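You operate a simulated robot arm through the tools that you are given. There is no shell and no other tool. Be economical: measure what you need, move in short steps, check, and stop when the job is done.

You are at the controls of a simulated robot arm. One attempt, no reset.

JOB
Channel one is dead: move its plug to socket three and charge from there.
Fine: bay lever up while the plug moves, then down; channel three's knob to the bay's white plate; leave it charging.

Only the result counts: the job must be done as asked and must still hold three seconds after the hand-in. Knocking over, shifting, dropping, spilling or breaking anything else fails it.

ROBOT AND FRAMES
A 7-joint arm with a two-finger parallel gripper on a trunk, on a base that drives. Base frame: it is fixed to the floor where the robot stands at the start and does not move with it; the origin is under the middle of the robot, x ahead of it, y to its left, z up. Lengths are in m, angles in degrees, forces in N, time in s.
With the tool pointing down near the work surface it reaches from about 0.1 to 0.88 m from the robot's upright axis, wherever it stands. Its first joint turns from -115.0 to 115.0 degrees. Places, roughly: bay one [0.7, 0, 0.8]; bay one lever [0.7, 0, 0.9]; bay three [0.7, 0.5, 0.8]; bay three lever [0.8, 0.5, 1]; black knob marked mode [0.8, -0.7, 1.2]; black lever on the grey control box [0.8, -1.1, 1.2]; blue knob marked volts [0.8, -0.3, 0.9]; blue lever marked blower [0.9, 0.8, 0.9]; blue lever marked fan [0.7, -1.5, 0.8]; channel one knob [0.8, -0.6, 0.9]; channel three green key [0.7, -1, 0.9]; channel three knob [0.8, -1.1, 0.9]; channel two knob [0.8, -0.9, 0.9]; grey knob marked time [0.8, -0.5, 0.9]; orange lever marked drain [1, 0.5, 0.9]; red bolt on the grey control box [0.8, -0.9, 1.2]. Payload 3.91 kg.
Tool frame: the origin (TCP) lies between the finger pads and is the grasp point; the fingertips stand 0.03 m ahead of it; z points along the fingers, y is the line along which they close. The gripper opens to 0.11 m. The fingers are 0.02 m wide and 0.01 m thick; the gripper's body (0.048 by 0.112 m) begins 0.055 m behind the TCP.
Orientation is that of the tool frame in the base frame, as a unit quaternion [x, y, z, w]. With the fingers straight down and closing along the base's y, the tool's x points along the base's -x, its y along +y and its z along -z.

CONTROLS
- The arm moves only by the tool play_rows. Its argument "series" is a list of rows, each an object (a shift or turn left out is 0, a gripper value left out holds the last) with "linear": the shift along the base's x, y, z in m, a list of three; "dr": the turn, a rotation vector about the base's x, y, z in degrees, a list of three; "claw": the finger opening in m, from 0 to 0.11. In form: [{"linear": [tx, ty, tz], "dr": [wx, wy, wz], "claw": claw}, ...]. A call has 1 to 12 rows; each row shifts and turns the commanded pose from where the row before left it. Each row takes 0.2 s and may step no farther than 0.05 m and 8.6 degrees from the row before; otherwise, or with a gripper value out of range, the whole call is refused. Where a pose cannot be reached the arm comes as near as it can. A force on the tool above 60 N (or 10 N above the force at the start of the call, whichever is more), or a blocked arm, ends the call early, and 0.2 s more pass. Each finger travels about 0.153 m/s and halts on what it meets, pressing with about 37 N; the grip force reading is that of the motor and also rises with nothing between the fingers. The clock runs only during rows and for 0.2 s after the last one: add rows that do not move to give the fingers time. The reply holds the time, the measured pose of the TCP, the force on the tool along the base axes, the opening and the grip force, in the units named above and with some noise, with the torque about the TCP (base axes, N m) and any sound that the robot's microphone picked up.
- Cameras (640 x 400 px; columns grow to the right, rows downward): "scene" is now at [0.2149, 0.1643, 1.5536]; the picture's right is [-0.46, -0.89, 0.00], its down [-0.59, 0.31, -0.75] and it looks along [0.66, -0.35, -0.66] (base axes); focal length 242 px, centre (320, 200). "wrist" rides on the gripper at [0.073, 0.017, -0.103] in the tool frame; the picture's right is [-0.23, 0.97, 0.00], its down [-0.76, -0.18, -0.62] and it looks along [-0.61, -0.14, 0.78] (tool axes); focal length 222 px, centre (320, 200). There is no depth. A picture from a camera that has moved, and an enlarged one, comes with that camera's place and axes in the base frame and with its lens.
- snapshot(camera): a new picture of that camera. The clock stands still meanwhile.
- raise_lower(by): slides the trunk up (or, below 0, down) by that many m; the arm and the scene camera ride with it, the base frame stays. It gives what a move gives, with no picture.
- steer(legs): drives the robot by 1 to 6 legs, each [ahead, left, turn to the left] in m, m and degrees, along the robot's own axes; the way and the turn of a leg run together, so that a leg with both is an arc; at most 1.5 m and 180 degrees a leg. The arm and the cameras ride along, it lands a little off, and it stops where it bumps. It gives what a move gives.
- turn_head(pan, tilt): turns the head with the scene camera to pan (to the left, within 80 degrees either way) and tilt (down, from -29 to 69), counted from straight ahead of the robot. It gives what a move gives.
- zoom(camera, box): a new picture of the part [left, top, right, bottom] of that camera's present view, enlarged. The clock stands still meanwhile.
- sign_off(): hands the job in; it is judged then, once.

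Go step by step. Nothing tells you exact positions but the pictures and the camera data: compare them with the known pose of the tool, close in by small moves and look again before you grip or let go. The budget is 120 turns and 82 pictures, counting those below and the enlarged ones. Unless the task says otherwise, let go and move clear before handing in.

The tools are called as a command line: name --argument value ..., lists and objects as JSON in quotes. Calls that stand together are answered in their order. play_rows: Moves the arm, as the interface text tells. Its arguments: {"type":"object","properties":{"series":{"type":"array","items":{"type":"object","properties":{"linear":{"type":"array","items":{"type":"number"}},"dr":{"type":"array","items":{"type":"number"}},"claw":{"type":"number"}}}}},"required":["series"]} The other tools are called the same way: raise_lower (by) slides the trunk up or down; steer (legs) drives the base; turn_head (pan, tilt) turns the head that bears the scene camera; snapshot (camera) takes a picture; zoom (camera, box) takes an enlarged picture of a part of a camera's view; sign_off () hands the job in.

At the start:

```text
time: 0.0
tcp_pos: [0.5324, 0.04, 1.3503]
tool_rot: [0.0, 1.0, 0.0, -0.001]
ft_force: [-0.3, -0.3, -0.7]
moment: [0.0, 0.01, -0.02]
opening: 0.11
grip_force: 0.0
trunk travel left (down, up): [-0.9, 0.09]
robot x, y, heading: [0.0078, -0.0015, -0.0]
head pan, tilt: [-27.6, 41.6]
```

scene: 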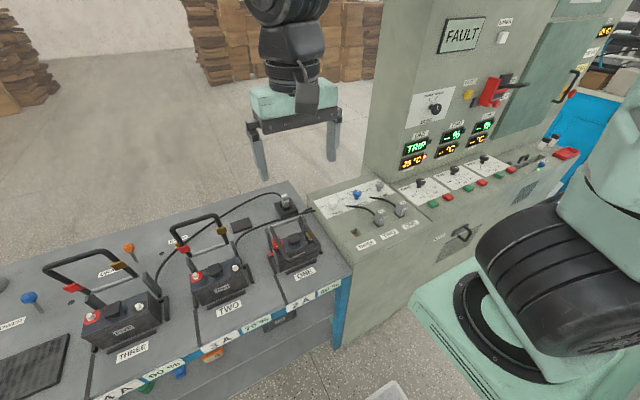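
wrist: 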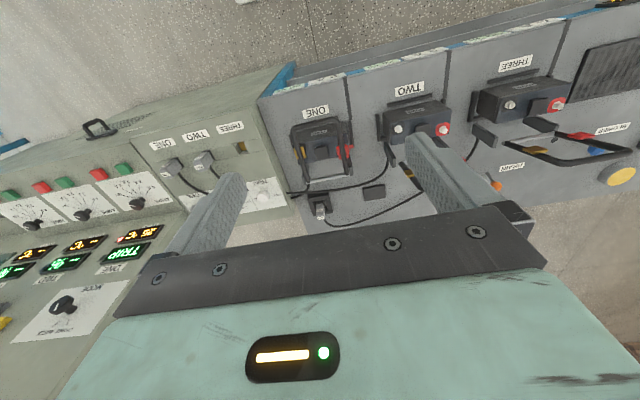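

I see a bench with three battery bays (three, two, one from left to right) and a cabinet with sockets, knobs and keys. I'll zoom in to read the details.

zoom --camera "scene" --box '[220, 160, 460, 310]'

zoom --camera "scene" --box '[380, 80, 620, 230]'

zoom --camera "scene" --box '[20, 210, 260, 360]'

zoom --camera "scene" --box '[160, 200, 360, 325]'

```text
2.67 times, centred on (340, 235) of scene
camera zoom: at [0.2149, 0.1643, 1.5536], right [-0.46, -0.89, 0.0], down [-0.59, 0.31, -0.75], along [0.66, -0.35, -0.66], focal length 646 px, centre (267, 107)
```

zoom: 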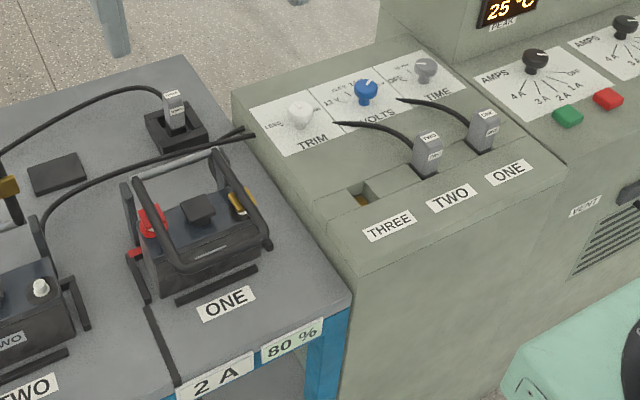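

```text
2.67 times, centred on (500, 155) of scene
camera zoom: at [0.2149, 0.1643, 1.5536], right [-0.46, -0.89, 0.0], down [-0.59, 0.31, -0.75], along [0.66, -0.35, -0.66], focal length 646 px, centre (-160, 320)
```

zoom: 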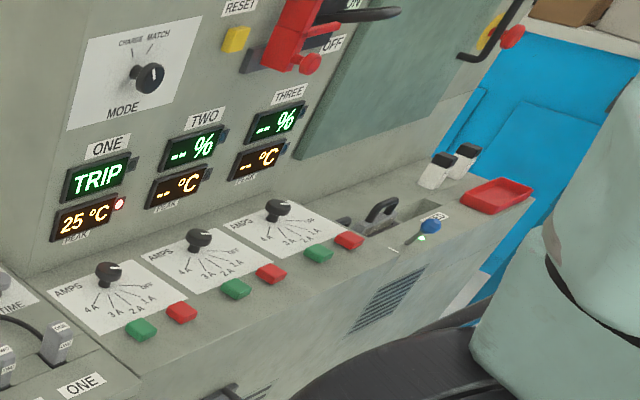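

```text
2.67 times, centred on (140, 285) of scene
camera zoom: at [0.2149, 0.1643, 1.5536], right [-0.46, -0.89, 0.0], down [-0.59, 0.31, -0.75], along [0.66, -0.35, -0.66], focal length 646 px, centre (800, -27)
```

zoom: 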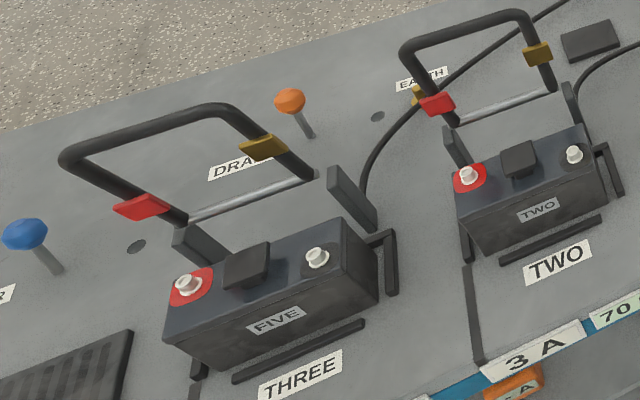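

```text
3.20 times, centred on (260, 262) of scene
camera zoom: at [0.2149, 0.1643, 1.5536], right [-0.46, -0.89, 0.0], down [-0.59, 0.31, -0.75], along [0.66, -0.35, -0.66], focal length 776 px, centre (512, 0)
```

zoom: 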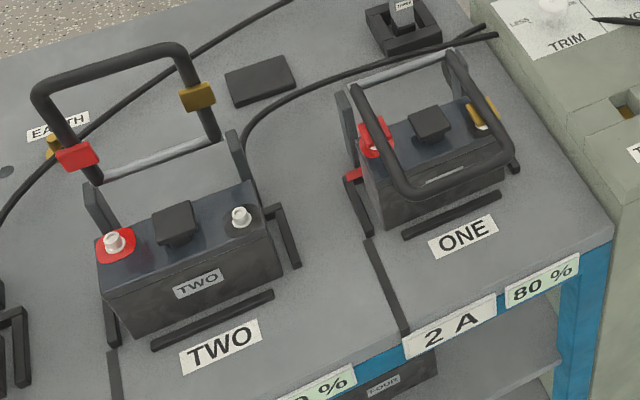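

Socket three is empty, and plugs one and two sit in their sockets. Bay one's plate says 2 A. Next come closer pictures of bay one and the sockets.

turn_head --pan -25 --tilt 50

zoom --camera "scene" --box '[220, 110, 380, 210]'

zoom --camera "wrist" --box '[140, 80, 380, 230]'

zoom --camera "scene" --box '[320, 110, 480, 210]'

```text
time: 0.7
tcp_pos: [0.533, 0.0396, 1.3509]
tool_rot: [0.0, 1.0, -0.001, -0.001]
ft_force: [0.7, -0.3, -0.2]
moment: [-0.01, 0.0, -0.01]
opening: 0.1102
grip_force: 0.0
trunk travel left (down, up): [-0.9, 0.09]
robot x, y, heading: [-0.0023, 0.0025, 0.2]
head pan, tilt: [-25.0, 50.0]
```

```text
4.00 times, centred on (300, 160) of scene
camera zoom: at [0.2103, 0.1706, 1.5418], right [-0.42, -0.91, 0.0], down [-0.69, 0.32, -0.64], along [0.58, -0.27, -0.77], focal length 970 px, centre (400, 360)
```

zoom: 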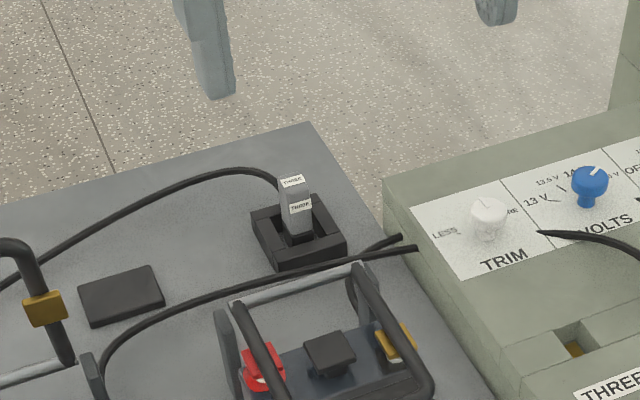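

```text
2.67 times, centred on (260, 155) of wrist
camera zoom: at [0.4595, 0.0572, 1.4533], right [0.23, 0.97, 0.0], down [0.76, -0.18, 0.62], along [0.61, -0.14, -0.78], focal length 592 px, centre (480, 320)
```

zoom: 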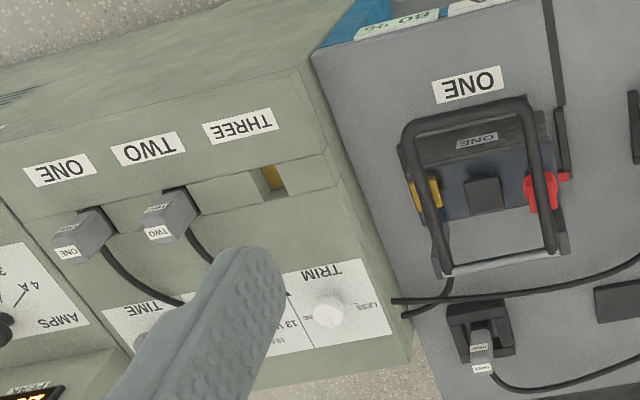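

```text
4.00 times, centred on (400, 160) of scene
camera zoom: at [0.2103, 0.1706, 1.5418], right [-0.42, -0.91, 0.0], down [-0.69, 0.32, -0.64], along [0.58, -0.27, -0.77], focal length 970 px, centre (0, 360)
```

zoom: 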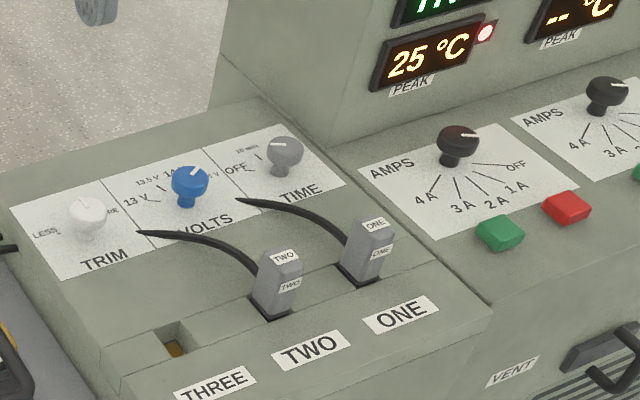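

Triangulating gives bay one's handle front bar near (0.637, 0.005, 0.925) and its pivot near (0.855, -0.01, 0.845). I'll turn the gripper to close along x and come in above the bar.

play_rows --series '[{"linear": [0.0095, -0.0032, -0.02], "dr": [0, 0, -8.18], "claw": 0.07}, {"linear": [0.0095, -0.0032, -0.02], "dr": [0, 0, -8.18]}, {"linear": [0.0095, -0.0032, -0.02], "dr": [0, 0, -8.18]}, {"linear": [0.0095, -0.0032, -0.02], "dr": [0, 0, -8.18]}, {"linear": [0.0095, -0.0032, -0.02], "dr": [0, 0, -8.18]}, {"linear": [0.0095, -0.0032, -0.02], "dr": [0, 0, -8.18]}, {"linear": [0.0095, -0.0032, -0.02], "dr": [0, 0, -8.18]}, {"linear": [0.0095, -0.0032, -0.02], "dr": [0, 0, -8.18]}, {"linear": [0.0095, -0.0032, -0.02], "dr": [0, 0, -8.18]}, {"linear": [0.0095, -0.0032, -0.02], "dr": [0, 0, -8.18]}, {"linear": [0.0095, -0.0032, -0.02], "dr": [0, 0, -8.18]}]'

snapshot --camera "wrist"

snapshot --camera "scene"

```text
time: 3.1
tcp_pos: [0.6364, 0.0044, 1.1315]
tool_rot: [0.708, 0.707, 0.0, 0.0]
ft_force: [0.0, 0.1, -0.6]
moment: [-0.01, -0.03, 0.0]
opening: 0.0701
grip_force: 0.0
trunk travel left (down, up): [-0.9, 0.09]
robot x, y, heading: [-0.0027, 0.0026, -0.1]
head pan, tilt: [-25.0, 50.0]
```

```text
72 pictures are left
camera wrist: at [0.6534, 0.0772, 1.2334], right [0.97, -0.23, 0.0], down [-0.18, -0.76, 0.62], along [-0.14, -0.61, -0.78], focal length 222 px, centre (320, 200)
```

wrist: 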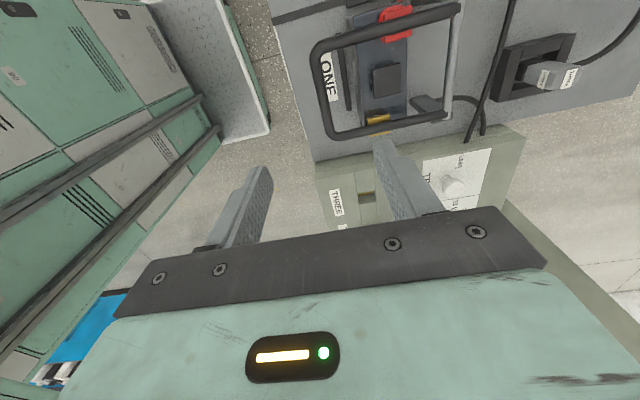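

```text
71 pictures are left
camera scene: at [0.21, 0.1706, 1.5418], right [-0.42, -0.91, 0.0], down [-0.69, 0.32, -0.64], along [0.58, -0.27, -0.77], focal length 242 px, centre (320, 200)
```

scene: 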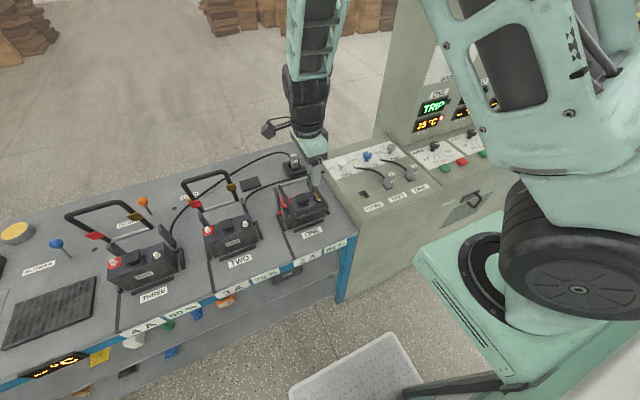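

The gripper is over the bar, which I re-measure at x≈0.64, y from -0.043 to 0.058. I'll narrow the fingers and descend most of the way, then look.

play_rows --series '[{"linear": [0.0005, 0.0005, -0.025], "claw": 0.048}, {"linear": [0.0005, 0.0005, -0.025]}, {"linear": [0.0005, 0.0005, -0.025]}, {"linear": [0.0005, 0.0005, -0.025]}, {"linear": [0.0005, 0.0005, -0.025]}, {"linear": [0.0005, 0.0005, -0.025]}, {"linear": [0, 0, -0.025]}]'

snapshot --camera "wrist"

zoom --camera "scene" --box '[220, 130, 380, 230]'

```text
time: 4.7
tcp_pos: [0.6388, 0.0081, 0.9565]
tool_rot: [0.707, 0.707, 0.001, -0.001]
ft_force: [0.9, -0.2, 0.2]
moment: [-0.01, -0.03, -0.03]
opening: 0.0477
grip_force: 0.0
trunk travel left (down, up): [-0.9, 0.09]
robot x, y, heading: [0.0002, -0.0001, 0.1]
head pan, tilt: [-25.0, 50.0]
```

```text
70 pictures are left
camera wrist: at [0.6557, 0.0808, 1.0583], right [0.97, -0.23, 0.0], down [-0.18, -0.76, 0.62], along [-0.14, -0.61, -0.78], focal length 222 px, centre (320, 200)
```

wrist: 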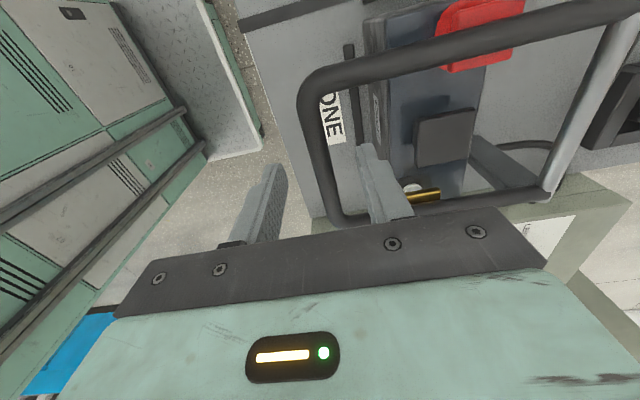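

```text
4.00 times, centred on (300, 180) of scene
camera zoom: at [0.21, 0.1706, 1.5418], right [-0.42, -0.91, 0.0], down [-0.69, 0.32, -0.64], along [0.58, -0.27, -0.77], focal length 970 px, centre (400, 280)
```

zoom: 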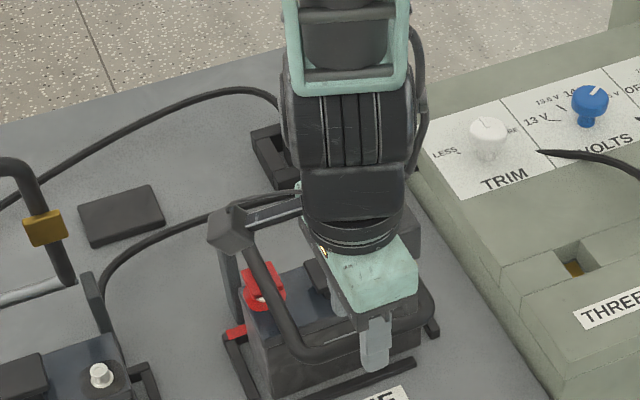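

The bar lies between the fingers. I'll go down the last 3 cm and close.

play_rows --series '[{"linear": [0.001, 0, -0.015]}, {"linear": [0, 0, -0.015]}, {"claw": 0.0}, {}, {}]'

```text
time: 5.9
tcp_pos: [0.6394, 0.0072, 0.9263]
tool_rot: [0.708, 0.707, -0.001, 0.001]
ft_force: [-1.9, -1.2, -0.5]
moment: [-0.07, 0.04, 0.28]
opening: 0.0132
grip_force: 45.0
trunk travel left (down, up): [-0.9, 0.09]
robot x, y, heading: [-0.0022, 0.0046, 0.3]
head pan, tilt: [-25.0, 50.0]
```

The bar is gripped (13 mm). I'll lift along the arc in small steps.

play_rows --series '[{"linear": [0.0094, 0, 0.021]}, {"linear": [0.0115, 0, 0.02]}, {"linear": [0.0135, 0, 0.0186]}, {}]'

```text
time: 6.5
tcp_pos: [0.6428, 0.0074, 0.9576]
tool_rot: [0.705, 0.709, -0.011, -0.012]
ft_force: [-8.7, -2.2, -0.4]
moment: [0.07, 0.21, 0.09]
opening: 0.0133
grip_force: 44.6
trunk travel left (down, up): [-0.9, 0.09]
robot x, y, heading: [-0.0025, -0.0003, -0.0]
head pan, tilt: [-25.0, 50.0]
stopped in row 2: the force on the tool passed its limit at 67 N (the readings are from after the stop); the commanded pose is now the measured one
```

The measured motion fits a pivot at about (0.80, 0.93) with radius 0.16, and the wrist pictures agree. I'll continue on that arc.

play_rows --series '[{"linear": [0.0058, 0, 0.0216]}, {"linear": [0.0087, 0, 0.0205]}, {"linear": [0.0115, 0, 0.0192]}, {"linear": [0.0141, 0, 0.0173]}, {}]'

```text
time: 7.7
tcp_pos: [0.6851, 0.0082, 1.0384]
tool_rot: [0.706, 0.708, -0.009, -0.01]
ft_force: [-22.3, -0.2, 21.6]
moment: [0.56, 0.07, -0.01]
opening: 0.0136
grip_force: 45.1
trunk travel left (down, up): [-0.9, 0.09]
robot x, y, heading: [-0.0014, -0.0012, 0.0]
head pan, tilt: [-25.0, 50.0]
```

A small outward force says the radius is slightly larger, about 0.17. I'll go on along the corrected arc.

play_rows --series '[{"linear": [0.016, 0, 0.0229]}, {"linear": [0.0194, 0, 0.0146]}, {"linear": [0.0212, 0, 0.0112]}, {}]'

zoom --camera "scene" --box '[160, 100, 400, 250]'

```text
time: 8.7
tcp_pos: [0.7439, 0.0079, 1.0838]
tool_rot: [0.706, 0.708, -0.011, -0.011]
ft_force: [13.7, 2.8, -35.1]
moment: [-0.01, -0.11, 0.0]
opening: 0.0137
grip_force: 44.9
trunk travel left (down, up): [-0.9, 0.09]
robot x, y, heading: [-0.0004, -0.004, -0.1]
head pan, tilt: [-25.0, 50.0]
```

```text
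2.67 times, centred on (280, 175) of scene
camera zoom: at [0.2121, 0.1708, 1.5412], right [-0.42, -0.91, 0.0], down [-0.7, 0.32, -0.64], along [0.58, -0.27, -0.77], focal length 646 px, centre (427, 267)
```

zoom: 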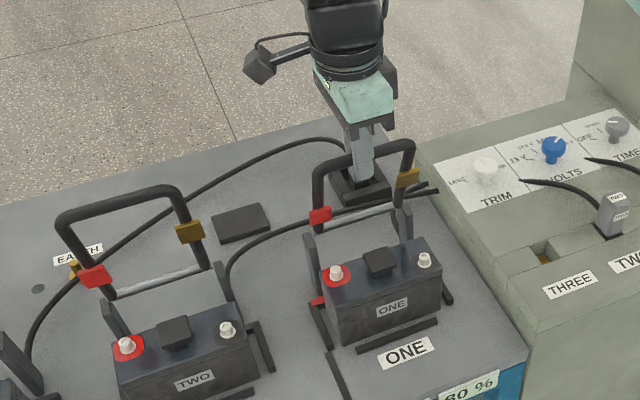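

The handle is at about 66° and the tool is now slightly too far out. I'll flatten the path and continue toward its stop.

play_rows --series '[{"linear": [0.0189, 0, -0.001]}, {"linear": [0.018, 0, 0.002]}, {"linear": [0.012, 0, 0]}, {}]'

zoom --camera "scene" --box '[160, 100, 400, 250]'

```text
time: 9.4
tcp_pos: [0.7738, 0.0069, 1.0897]
tool_rot: [0.706, 0.708, -0.018, -0.02]
ft_force: [-32.0, -3.7, 35.9]
moment: [-0.09, 0.46, -0.14]
opening: 0.0134
grip_force: 44.4
trunk travel left (down, up): [-0.9, 0.09]
robot x, y, heading: [-0.0025, 0.0022, 0.0]
head pan, tilt: [-25.0, 50.0]
stopped in row 3: the force on the tool passed its limit at 69 N (the readings are from after the stop); the commanded pose is now the measured one
```

```text
2.67 times, centred on (280, 175) of scene
camera zoom: at [0.2046, 0.1702, 1.5429], right [-0.42, -0.91, 0.0], down [-0.69, 0.32, -0.64], along [0.58, -0.27, -0.76], focal length 646 px, centre (427, 267)
```

zoom: 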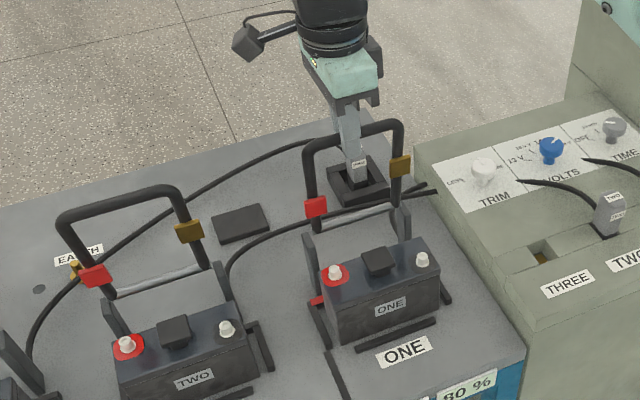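

The handle hit its stop at about 77° and looks like bay two's raised handle. I'll release, back off upward and check that it stays.

play_rows --series '[{"claw": 0.05}, {}, {"linear": [0, 0, 0.03]}, {"linear": [0, 0, 0.04]}, {"linear": [0, 0, 0.04]}]'

snapshot --camera "scene"

snapshot --camera "wrist"

```text
time: 10.6
tcp_pos: [0.7791, 0.0077, 1.1975]
tool_rot: [0.705, 0.708, -0.017, -0.018]
ft_force: [0.6, 0.3, 0.0]
moment: [0.0, 0.01, 0.02]
opening: 0.0497
grip_force: 0.1
trunk travel left (down, up): [-0.9, 0.09]
robot x, y, heading: [-0.0008, 0.0027, 0.1]
head pan, tilt: [-25.0, 50.0]
```

```text
66 pictures are left
camera scene: at [0.2091, 0.1705, 1.5416], right [-0.42, -0.91, 0.0], down [-0.69, 0.32, -0.64], along [0.58, -0.27, -0.77], focal length 242 px, centre (320, 200)
```

scene: 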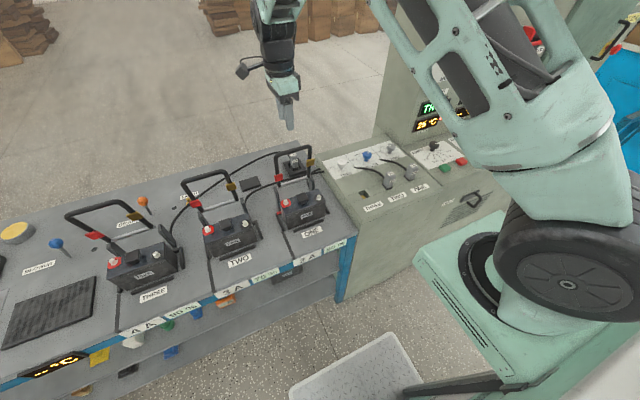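

```text
65 pictures are left
camera wrist: at [0.8002, 0.0807, 1.2984], right [0.97, -0.22, -0.05], down [-0.14, -0.76, 0.63], along [-0.18, -0.61, -0.78], focal length 222 px, centre (320, 200)
```

wrist: 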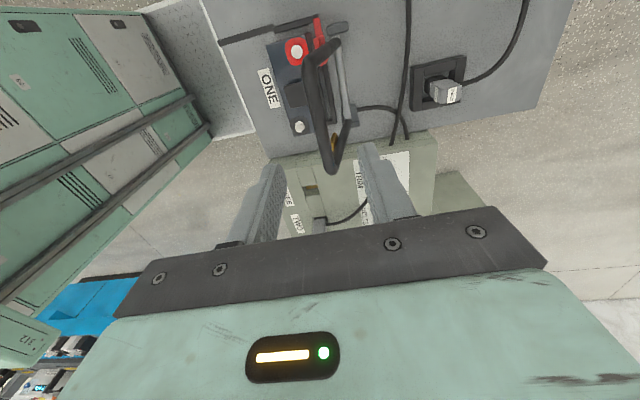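

The handle stays up. I'll pull the arm back, turn the gripper to close along y, and shift the base right by 0.3 m for better reach.

play_rows --series '[{"linear": [-0.015, 0, 0.005], "dr": [0, -2.8, 0], "claw": 0.08}, {"linear": [-0.02, 0, 0.005], "dr": [0, 0, 8.18]}, {"linear": [-0.02, 0, 0.005], "dr": [0, 0, 8.18]}, {"linear": [-0.02, 0, 0.005], "dr": [0, 0, 8.18]}, {"linear": [-0.02, 0, 0.005], "dr": [0, 0, 8.18]}, {"linear": [-0.02, 0, 0.005], "dr": [0, 0, 8.18]}, {"linear": [-0.02, 0, 0.005], "dr": [0, 0, 8.18]}, {"linear": [-0.02, 0, 0.005], "dr": [0, 0, 8.18]}, {"linear": [-0.02, 0, 0.005], "dr": [0, 0, 8.18]}, {"linear": [0, 0, 0], "dr": [0, 0, 8.18]}, {"linear": [0, 0, 0], "dr": [0, 0, 8.18]}, {"linear": [0, 0, 0], "dr": [0, 0, 8.18]}]'

steer --legs '[[0, -0.35, 0]]'

turn_head --pan -15 --tilt 45

snapshot --camera "scene"

snapshot --camera "wrist"

```text
time: 13.2
tcp_pos: [0.6028, 0.0069, 1.2421]
tool_rot: [-0.004, 1.0, 0.001, 0.0]
ft_force: [-1.1, 0.5, -0.3]
moment: [0.0, -0.02, 0.0]
opening: 0.0799
grip_force: 0.1
trunk travel left (down, up): [-0.9, 0.09]
robot x, y, heading: [-0.0014, -0.0, 0.1]
head pan, tilt: [-25.0, 50.0]
```

```text
time: 15.5
tcp_pos: [0.6037, -0.3449, 1.2401]
tool_rot: [-0.001, 1.0, 0.0, -0.001]
ft_force: [0.5, 0.7, -0.1]
moment: [0.01, 0.0, 0.0]
opening: 0.0801
grip_force: 0.0
trunk travel left (down, up): [-0.9, 0.09]
robot x, y, heading: [-0.0017, -0.3531, -0.1]
head pan, tilt: [-25.0, 50.0]
```

```text
time: 16.2
tcp_pos: [0.6024, -0.3431, 1.2408]
tool_rot: [-0.002, 1.0, 0.0, -0.002]
ft_force: [0.1, -0.1, 0.9]
moment: [0.02, 0.01, 0.0]
opening: 0.0797
grip_force: 0.1
trunk travel left (down, up): [-0.9, 0.09]
robot x, y, heading: [-0.003, -0.3497, -0.1]
head pan, tilt: [-15.0, 45.0]
```

```text
64 pictures are left
camera scene: at [0.2175, -0.1691, 1.5486], right [-0.26, -0.97, 0.0], down [-0.68, 0.18, -0.71], along [0.68, -0.18, -0.71], focal length 242 px, centre (320, 200)
```

scene: 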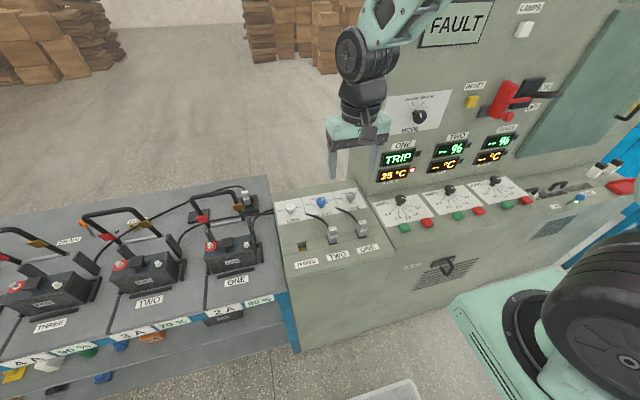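

```text
63 pictures are left
camera wrist: at [0.5306, -0.3267, 1.3435], right [0.22, 0.97, 0.0], down [0.76, -0.18, 0.62], along [0.61, -0.14, -0.78], focal length 222 px, centre (320, 200)
```

wrist: 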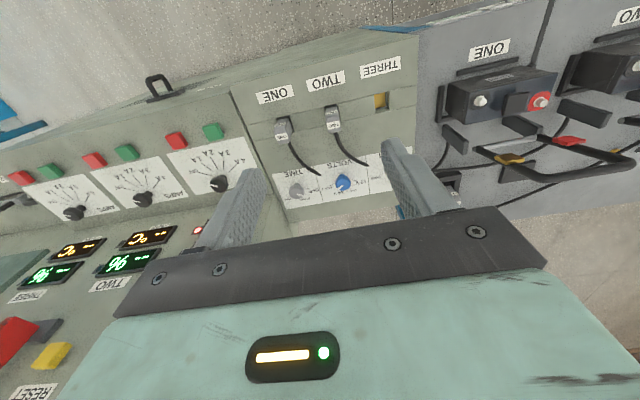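

zoom --camera "scene" --box '[270, 180, 430, 280]'

zoom --camera "wrist" --box '[230, 60, 430, 185]'

```text
4.00 times, centred on (350, 230) of scene
camera zoom: at [0.2175, -0.1691, 1.5486], right [-0.26, -0.97, 0.0], down [-0.68, 0.18, -0.71], along [0.68, -0.18, -0.71], focal length 970 px, centre (200, 80)
```

zoom: 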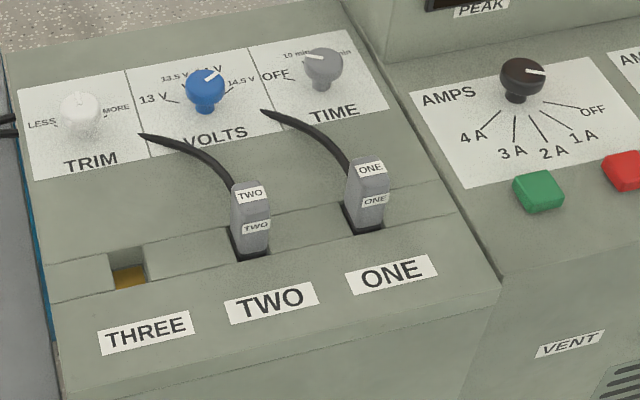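

```text
3.20 times, centred on (330, 122) of wrist
camera zoom: at [0.5306, -0.3267, 1.3435], right [0.22, 0.97, 0.0], down [0.76, -0.18, 0.62], along [0.61, -0.14, -0.78], focal length 711 px, centre (288, 448)
```

zoom: 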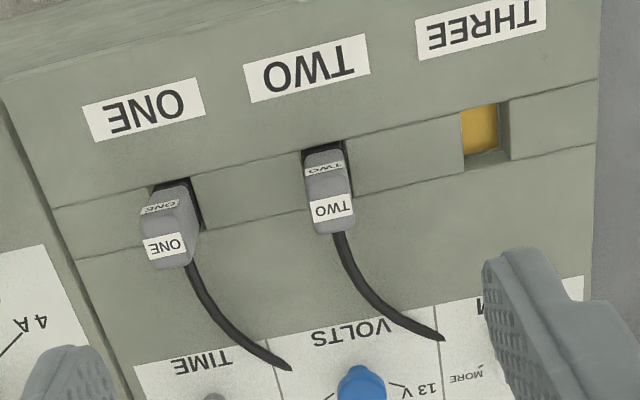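

Measured: plug one is at about (0.685, -0.447) with its top at z≈0.905. Socket three's hole is centred at (0.685, -0.232) and the panel is at z≈0.857. I'll hover over plug one.

play_rows --series '[{"linear": [0.0138, -0.0173, -0.04], "claw": 0.06}, {"linear": [0.0138, -0.0173, -0.04]}, {"linear": [0.0138, -0.0173, -0.04]}, {"linear": [0.0138, -0.0173, -0.04]}, {"linear": [0.0138, -0.0173, -0.04]}, {"linear": [0.0138, -0.0173, -0.04]}, {"linear": [0, 0, -0.04]}, {}]'

snapshot --camera "wrist"

zoom --camera "scene" --box '[270, 180, 430, 280]'

```text
time: 18.0
tcp_pos: [0.6858, -0.4475, 0.9597]
tool_rot: [-0.002, 1.0, 0.0, -0.001]
ft_force: [0.5, 0.0, 0.2]
moment: [-0.01, -0.02, 0.01]
opening: 0.0603
grip_force: 0.0
trunk travel left (down, up): [-0.9, 0.09]
robot x, y, heading: [-0.002, -0.3473, 0.2]
head pan, tilt: [-15.0, 45.0]
```

```text
60 pictures are left
camera wrist: at [0.6136, -0.4302, 1.0627], right [0.22, 0.97, 0.0], down [0.76, -0.18, 0.62], along [0.61, -0.14, -0.78], focal length 222 px, centre (320, 200)
```

wrist: 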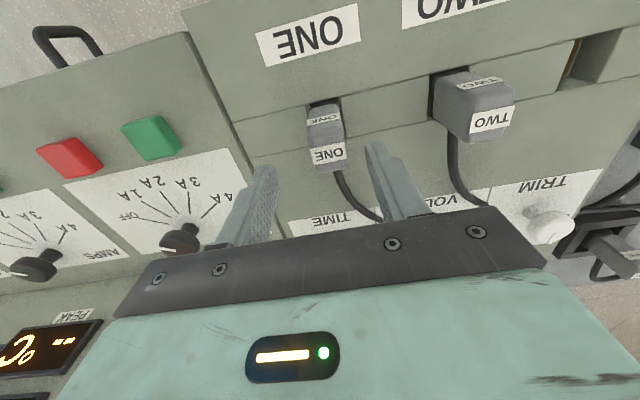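

```text
4.00 times, centred on (350, 230) of scene
camera zoom: at [0.2176, -0.1692, 1.5487], right [-0.26, -0.97, 0.0], down [-0.68, 0.18, -0.71], along [0.68, -0.18, -0.71], focal length 970 px, centre (200, 80)
```

zoom: 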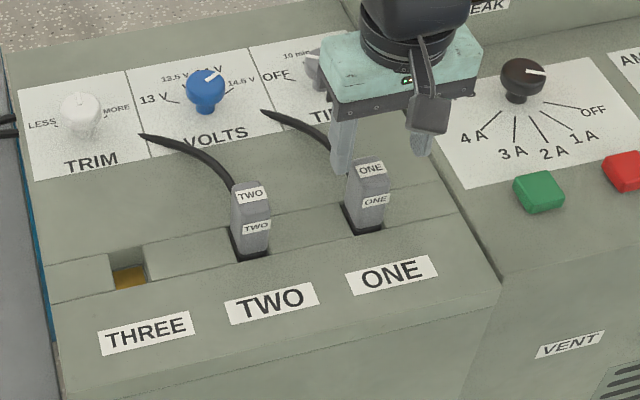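

The alignment is good, with the plug at y≈-0.443. I'll descend to z≈0.897 and grip.

play_rows --series '[{"linear": [0.002, 0.004, -0.02]}, {"linear": [0, 0, -0.02]}, {"linear": [0, 0, -0.022]}, {"claw": 0}, {}, {}]'

snapshot --camera "wrist"

zoom --camera "scene" --box '[270, 180, 430, 280]'

```text
time: 19.4
tcp_pos: [0.6888, -0.4421, 0.8984]
tool_rot: [-0.002, 1.0, 0.002, -0.001]
ft_force: [0.1, 1.7, 0.4]
moment: [0.14, -0.01, -0.04]
opening: 0.0254
grip_force: 37.2
trunk travel left (down, up): [-0.9, 0.09]
robot x, y, heading: [0.003, -0.3489, -0.1]
head pan, tilt: [-15.0, 45.0]
```

```text
58 pictures are left
camera wrist: at [0.6156, -0.4257, 1.0013], right [0.22, 0.97, 0.0], down [0.76, -0.18, 0.62], along [0.61, -0.14, -0.78], focal length 222 px, centre (320, 200)
```

wrist: 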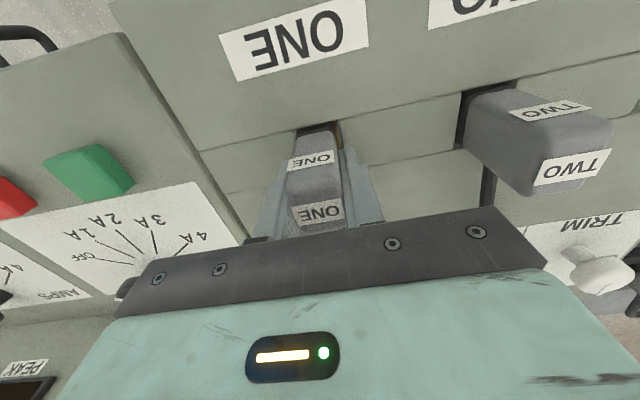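

```text
4.00 times, centred on (350, 230) of scene
camera zoom: at [0.2176, -0.169, 1.5486], right [-0.26, -0.97, 0.0], down [-0.68, 0.18, -0.71], along [0.68, -0.18, -0.71], focal length 970 px, centre (200, 80)
```

zoom: 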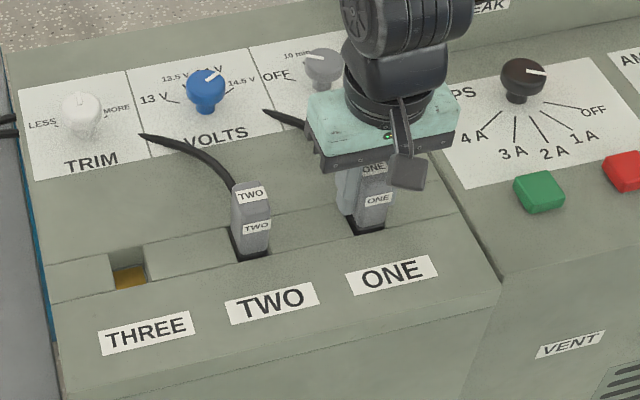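

The plug is gripped (25 mm). I'll pull it straight up.

play_rows --series '[{"linear": [0, 0, 0.01]}, {"linear": [0, 0, 0.01]}, {"linear": [0, 0, 0.02]}, {"linear": [0, 0, 0.02]}, {"linear": [0, 0, 0.03]}, {"linear": [0, 0, 0.03]}, {}]'

snapshot --camera "wrist"

snapshot --camera "scene"

```text
time: 21.0
tcp_pos: [0.6864, -0.4424, 1.021]
tool_rot: [-0.002, 1.0, 0.001, -0.001]
ft_force: [-0.8, -0.3, -0.4]
moment: [-0.03, -0.01, -0.01]
opening: 0.0257
grip_force: 37.4
trunk travel left (down, up): [-0.9, 0.09]
robot x, y, heading: [-0.0027, -0.351, -0.2]
head pan, tilt: [-15.0, 45.0]
```

```text
56 pictures are left
camera wrist: at [0.6143, -0.4263, 1.1225], right [0.22, 0.97, 0.0], down [0.76, -0.18, 0.62], along [0.61, -0.14, -0.78], focal length 222 px, centre (320, 200)
```

wrist: 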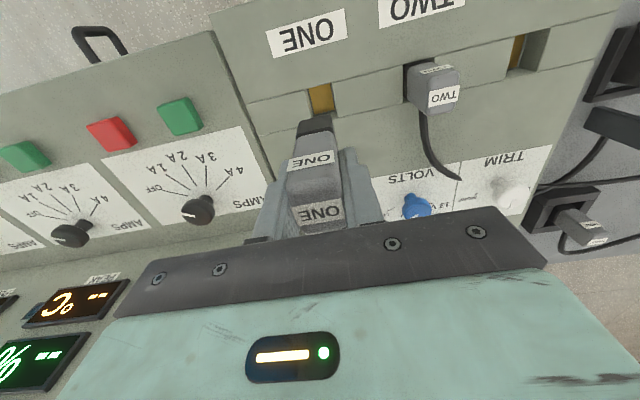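

```text
55 pictures are left
camera scene: at [0.2175, -0.1691, 1.5487], right [-0.26, -0.97, 0.0], down [-0.68, 0.18, -0.71], along [0.68, -0.18, -0.71], focal length 242 px, centre (320, 200)
```

scene: 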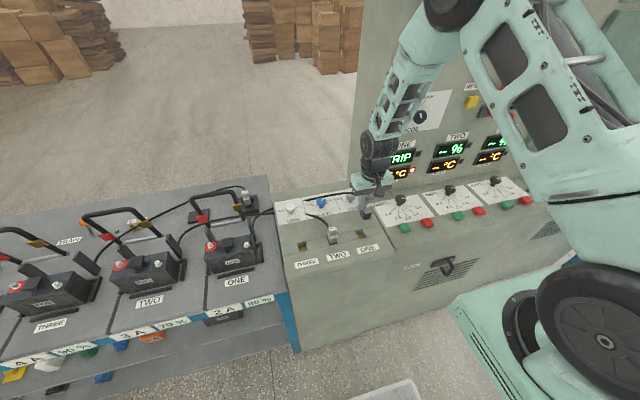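

The plug is out and both holes are visible. I'll measure the spacing from hole one to hole three.

zoom --camera "scene" --box '[280, 210, 400, 285]'

zoom --camera "wrist" --box '[260, 0, 580, 200]'

```text
5.33 times, centred on (340, 248) of scene
camera zoom: at [0.2175, -0.1691, 1.5487], right [-0.26, -0.97, 0.0], down [-0.68, 0.18, -0.71], along [0.68, -0.18, -0.71], focal length 1293 px, centre (213, -53)
```

zoom: 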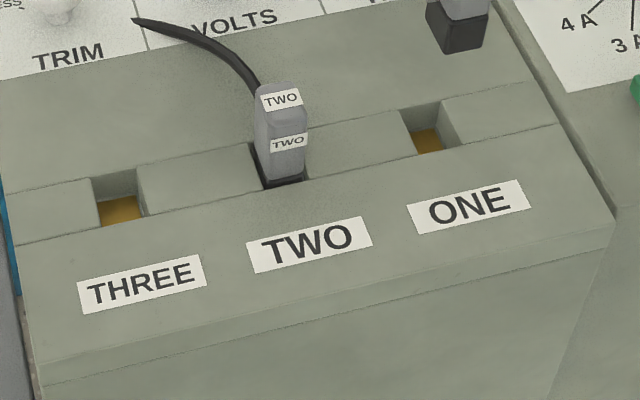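

```text
2.00 times, centred on (420, 100) of wrist
camera zoom: at [0.6143, -0.4263, 1.1225], right [0.22, 0.97, 0.0], down [0.76, -0.18, 0.62], along [0.61, -0.14, -0.78], focal length 444 px, centre (120, 400)
```

zoom: 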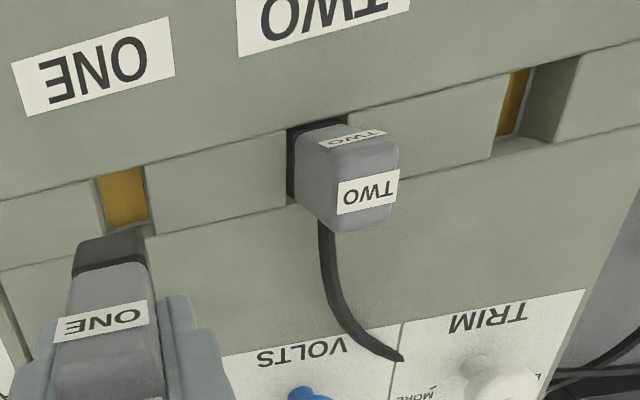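

Holes one and three are 0.209 m apart in y, at equal x. I'll carry the plug over at a slightly greater height, above plug two.

play_rows --series '[{"linear": [0, 0, 0.03]}, {"linear": [0.001, 0.035, 0]}, {"linear": [0, 0.035, 0]}, {"linear": [0, 0.035, 0]}, {"linear": [0, 0.035, 0]}, {"linear": [0, 0.035, 0]}, {"linear": [0, 0.034, 0]}, {"linear": [0, 0, -0.03]}, {"linear": [0, 0, -0.03]}, {}]'

zoom --camera "wrist" --box '[200, 50, 440, 200]'

zoom --camera "scene" --box '[250, 180, 410, 280]'

```text
time: 23.2
tcp_pos: [0.689, -0.235, 0.9892]
tool_rot: [-0.002, 1.0, 0.001, 0.0]
ft_force: [0.9, 0.0, -0.5]
moment: [-0.03, 0.02, -0.01]
opening: 0.0257
grip_force: 36.9
trunk travel left (down, up): [-0.9, 0.09]
robot x, y, heading: [0.0, -0.3513, -0.1]
head pan, tilt: [-15.0, 45.0]
```

```text
2.67 times, centred on (320, 125) of wrist
camera zoom: at [0.6167, -0.2177, 1.0911], right [0.22, 0.97, 0.0], down [0.76, -0.18, 0.62], along [0.61, -0.14, -0.78], focal length 592 px, centre (320, 400)
```

zoom: 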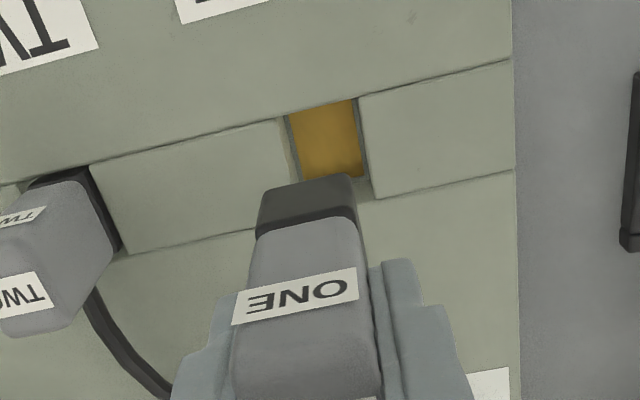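

```text
4.00 times, centred on (330, 230) of scene
camera zoom: at [0.2176, -0.169, 1.5486], right [-0.26, -0.97, 0.0], down [-0.68, 0.18, -0.71], along [0.68, -0.18, -0.71], focal length 970 px, centre (280, 80)
```

zoom: 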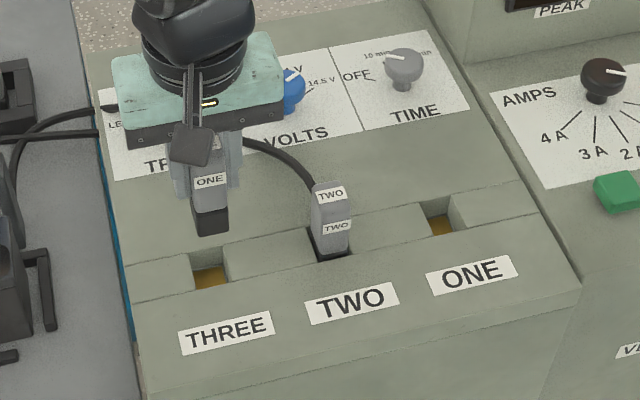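

The plug's centre looks about 4–5 mm to the right of the hole (y≈-0.2345 against about -0.229). I'll nudge left, descend close to the hole and look again.

play_rows --series '[{"linear": [0, 0.0045, -0.015]}, {"linear": [0, 0, -0.02]}, {"linear": [0, 0, -0.013]}, {}]'

zoom --camera "wrist" --box '[240, 50, 400, 150]'

zoom --camera "scene" --box '[270, 200, 350, 250]'

```text
time: 24.2
tcp_pos: [0.6902, -0.2302, 0.9411]
tool_rot: [-0.002, 1.0, 0.0, -0.001]
ft_force: [0.0, -0.2, -1.1]
moment: [0.01, 0.01, 0.01]
opening: 0.0258
grip_force: 36.9
trunk travel left (down, up): [-0.9, 0.09]
robot x, y, heading: [-0.0014, -0.3514, 0.0]
head pan, tilt: [-15.0, 45.0]
```

```text
4.00 times, centred on (320, 100) of wrist
camera zoom: at [0.6168, -0.2129, 1.0432], right [0.22, 0.97, 0.0], down [0.76, -0.18, 0.62], along [0.61, -0.14, -0.78], focal length 888 px, centre (320, 600)
```

zoom: 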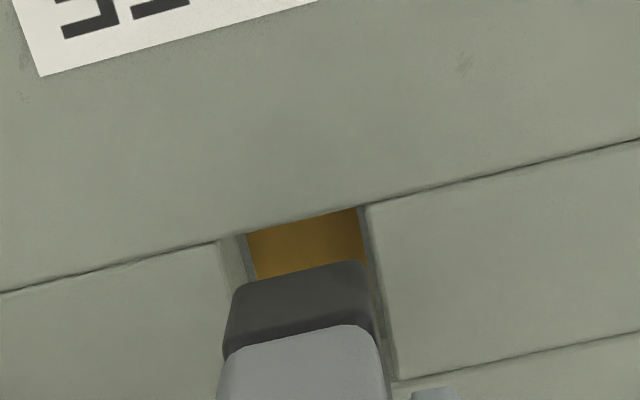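

```text
8.00 times, centred on (310, 225) of scene
camera zoom: at [0.2176, -0.1691, 1.5486], right [-0.26, -0.97, 0.0], down [-0.68, 0.18, -0.71], along [0.68, -0.18, -0.71], focal length 1939 px, centre (400, 0)
```

zoom: 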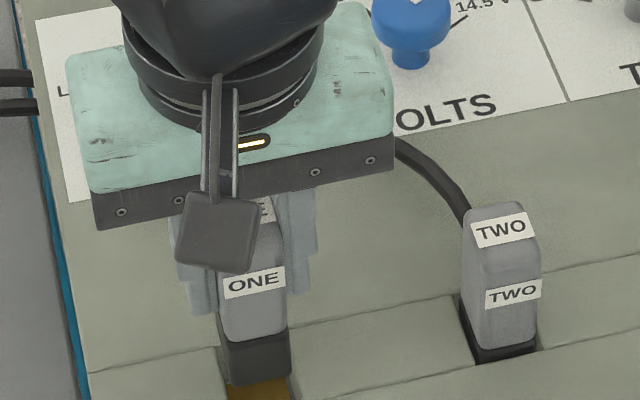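

The nose and hole are aligned (y -0.229 against -0.230, with x inside the hole). I'll insert slowly.

play_rows --series '[{"linear": [0, 0, -0.01]}, {"linear": [0, 0, -0.01]}, {"linear": [0, 0, -0.01]}, {"linear": [0, 0, -0.007]}, {"linear": [0, 0, -0.006]}, {}]'

zoom --camera "scene" --box '[270, 200, 390, 275]'

zoom --camera "wrist" --box '[200, 50, 440, 200]'

```text
time: 25.6
tcp_pos: [0.6894, -0.2308, 0.898]
tool_rot: [-0.002, 1.0, 0.001, -0.001]
ft_force: [-1.1, -0.9, 6.2]
moment: [-0.12, 0.17, 0.03]
opening: 0.0256
grip_force: 37.4
trunk travel left (down, up): [-0.9, 0.09]
robot x, y, heading: [-0.0006, -0.3523, -0.1]
head pan, tilt: [-15.0, 45.0]
```

```text
5.33 times, centred on (330, 238) of scene
camera zoom: at [0.2172, -0.1692, 1.5489], right [-0.26, -0.97, 0.0], down [-0.68, 0.18, -0.71], along [0.68, -0.18, -0.71], focal length 1293 px, centre (267, 0)
```

zoom: 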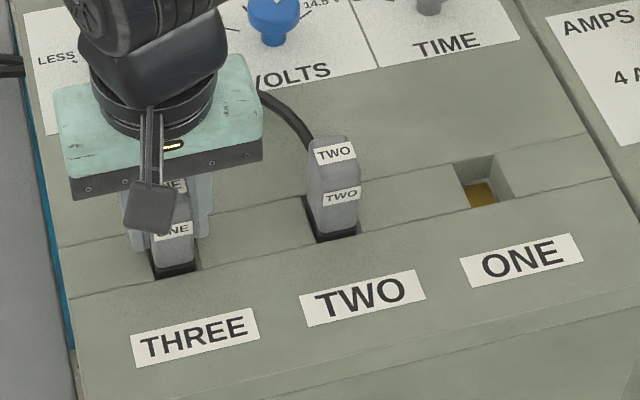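

```text
2.67 times, centred on (320, 125) of wrist
camera zoom: at [0.6167, -0.2129, 1.0008], right [0.22, 0.97, 0.0], down [0.76, -0.18, 0.62], along [0.61, -0.14, -0.78], focal length 592 px, centre (320, 400)
```

zoom: 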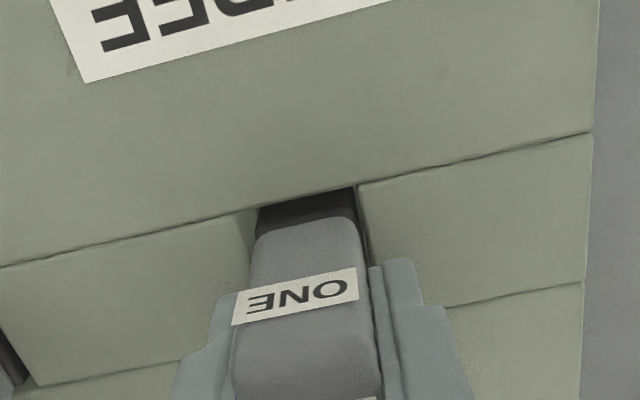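

The plug sits in socket three at the same depth as before. I'll press slightly to make sure it bottoms out, then release and rise.

play_rows --series '[{"linear": [0, 0, -0.002]}, {"linear": [0, 0, -0.002]}, {}]'

play_rows --series '[{"claw": 0.035}, {"claw": 0.05}, {}, {"linear": [0, 0, 0.03]}, {"linear": [0, 0, 0.04]}, {"linear": [0, 0, 0.04]}, {"linear": [0, 0, 0.04]}, {"linear": [0, 0, 0.04]}]'

zoom --camera "wrist" --box '[200, 50, 440, 200]'

snapshot --camera "scene"

zoom --camera "scene" --box '[270, 200, 390, 275]'

```text
time: 26.4
tcp_pos: [0.6893, -0.2296, 0.8972]
tool_rot: [-0.002, 1.0, 0.002, 0.002]
ft_force: [-1.1, -3.2, 29.3]
moment: [-0.2, -0.09, -0.02]
opening: 0.0257
grip_force: 36.8
trunk travel left (down, up): [-0.9, 0.09]
robot x, y, heading: [-0.0058, -0.3501, 0.3]
head pan, tilt: [-15.0, 45.0]
```

```text
time: 28.2
tcp_pos: [0.6881, -0.2296, 1.0844]
tool_rot: [-0.002, 1.0, 0.001, -0.002]
ft_force: [0.3, 0.9, -0.4]
moment: [0.01, 0.06, 0.0]
opening: 0.0501
grip_force: 0.1
trunk travel left (down, up): [-0.9, 0.09]
robot x, y, heading: [-0.0021, -0.3494, 0.1]
head pan, tilt: [-15.0, 45.0]
```

```text
2.67 times, centred on (320, 125) of wrist
camera zoom: at [0.616, -0.2122, 1.1865], right [0.22, 0.97, 0.0], down [0.76, -0.18, 0.62], along [0.6, -0.14, -0.78], focal length 592 px, centre (320, 400)
```

zoom: 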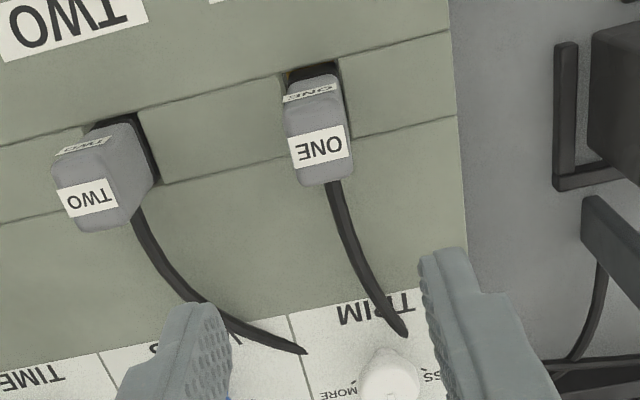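

```text
45 pictures are left
camera scene: at [0.2179, -0.1689, 1.5485], right [-0.26, -0.97, 0.0], down [-0.68, 0.18, -0.71], along [0.68, -0.18, -0.71], focal length 242 px, centre (320, 200)
```

scene: 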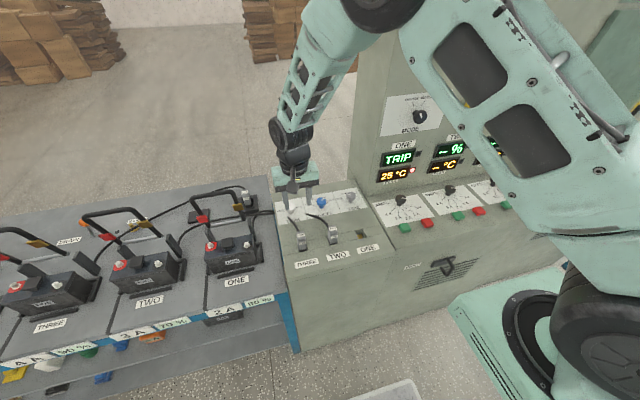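

```text
5.33 times, centred on (330, 238) of scene
camera zoom: at [0.2179, -0.1689, 1.5485], right [-0.26, -0.97, 0.0], down [-0.68, 0.18, -0.71], along [0.68, -0.18, -0.71], focal length 1293 px, centre (267, 0)
```

zoom: 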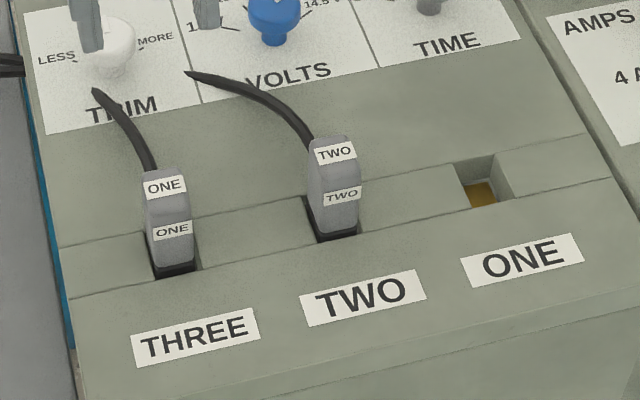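

Plug one is seated in socket three, level with plug two. Next the handle goes down: I'll raise, rotate to close along x, and drive the base left 0.24 m.

play_rows --series '[{"linear": [0, 0, 0.02], "dr": [0, 0, -8.18]}, {"linear": [0, 0, 0.02], "dr": [0, 0, -8.18]}, {"linear": [0, 0, 0.02], "dr": [0, 0, -8.18]}, {"linear": [0, 0, 0.02], "dr": [0, 0, -8.18]}, {"linear": [0, 0, 0.02], "dr": [0, 0, -8.18]}, {"linear": [0, 0, 0.02], "dr": [0, 0, -8.18]}, {"linear": [0, 0, 0], "dr": [0, 0, -8.18]}, {"linear": [0, 0, 0], "dr": [0, 0, -8.18]}, {"linear": [0, 0, 0], "dr": [0, 0, -8.18]}, {"linear": [0, 0, 0], "dr": [0, 0, -8.18]}, {"linear": [0, 0, 0], "dr": [0, 0, -8.18]}]'

steer --legs '[[0, 0.24, 0]]'

snapshot --camera "wrist"

snapshot --camera "scene"

```text
time: 30.6
tcp_pos: [0.689, -0.2307, 1.2045]
tool_rot: [0.707, 0.707, 0.001, -0.002]
ft_force: [-0.8, 0.0, -0.5]
moment: [0.01, 0.01, 0.02]
opening: 0.0503
grip_force: 0.1
trunk travel left (down, up): [-0.9, 0.09]
robot x, y, heading: [-0.0026, -0.3466, 0.0]
head pan, tilt: [-15.0, 45.0]
```

```text
time: 32.4
tcp_pos: [0.6882, 0.0084, 1.2036]
tool_rot: [0.706, 0.708, 0.0, 0.0]
ft_force: [0.6, -0.5, 0.0]
moment: [0.01, 0.02, -0.02]
opening: 0.05
grip_force: 0.0
trunk travel left (down, up): [-0.9, 0.09]
robot x, y, heading: [0.0014, -0.108, -0.0]
head pan, tilt: [-15.0, 45.0]
```

```text
43 pictures are left
camera wrist: at [0.705, 0.0821, 1.3065], right [0.97, -0.22, 0.0], down [-0.18, -0.76, 0.62], along [-0.14, -0.61, -0.78], focal length 222 px, centre (320, 200)
```

wrist: 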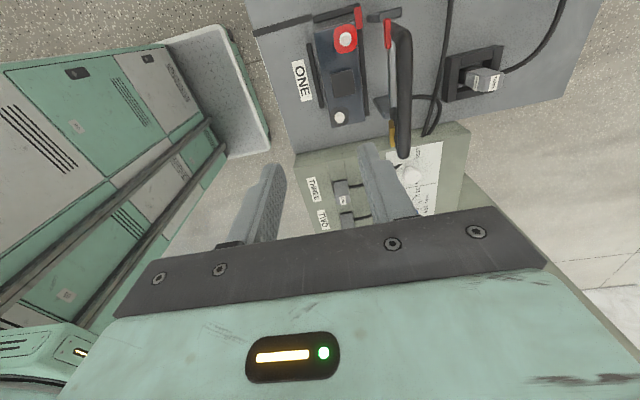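

```text
42 pictures are left
camera scene: at [0.2174, 0.0701, 1.5487], right [-0.26, -0.97, 0.0], down [-0.68, 0.18, -0.71], along [0.68, -0.18, -0.71], focal length 242 px, centre (320, 200)
```

scene: 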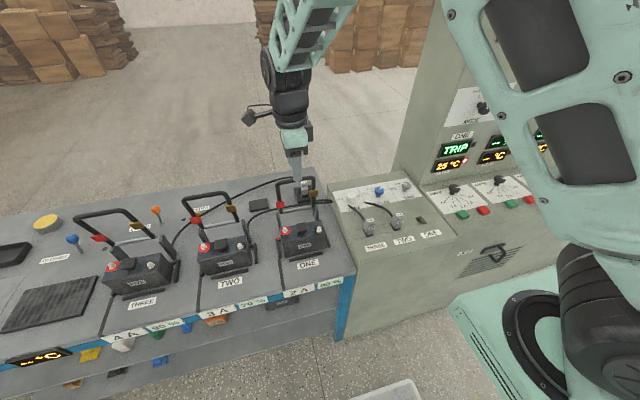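

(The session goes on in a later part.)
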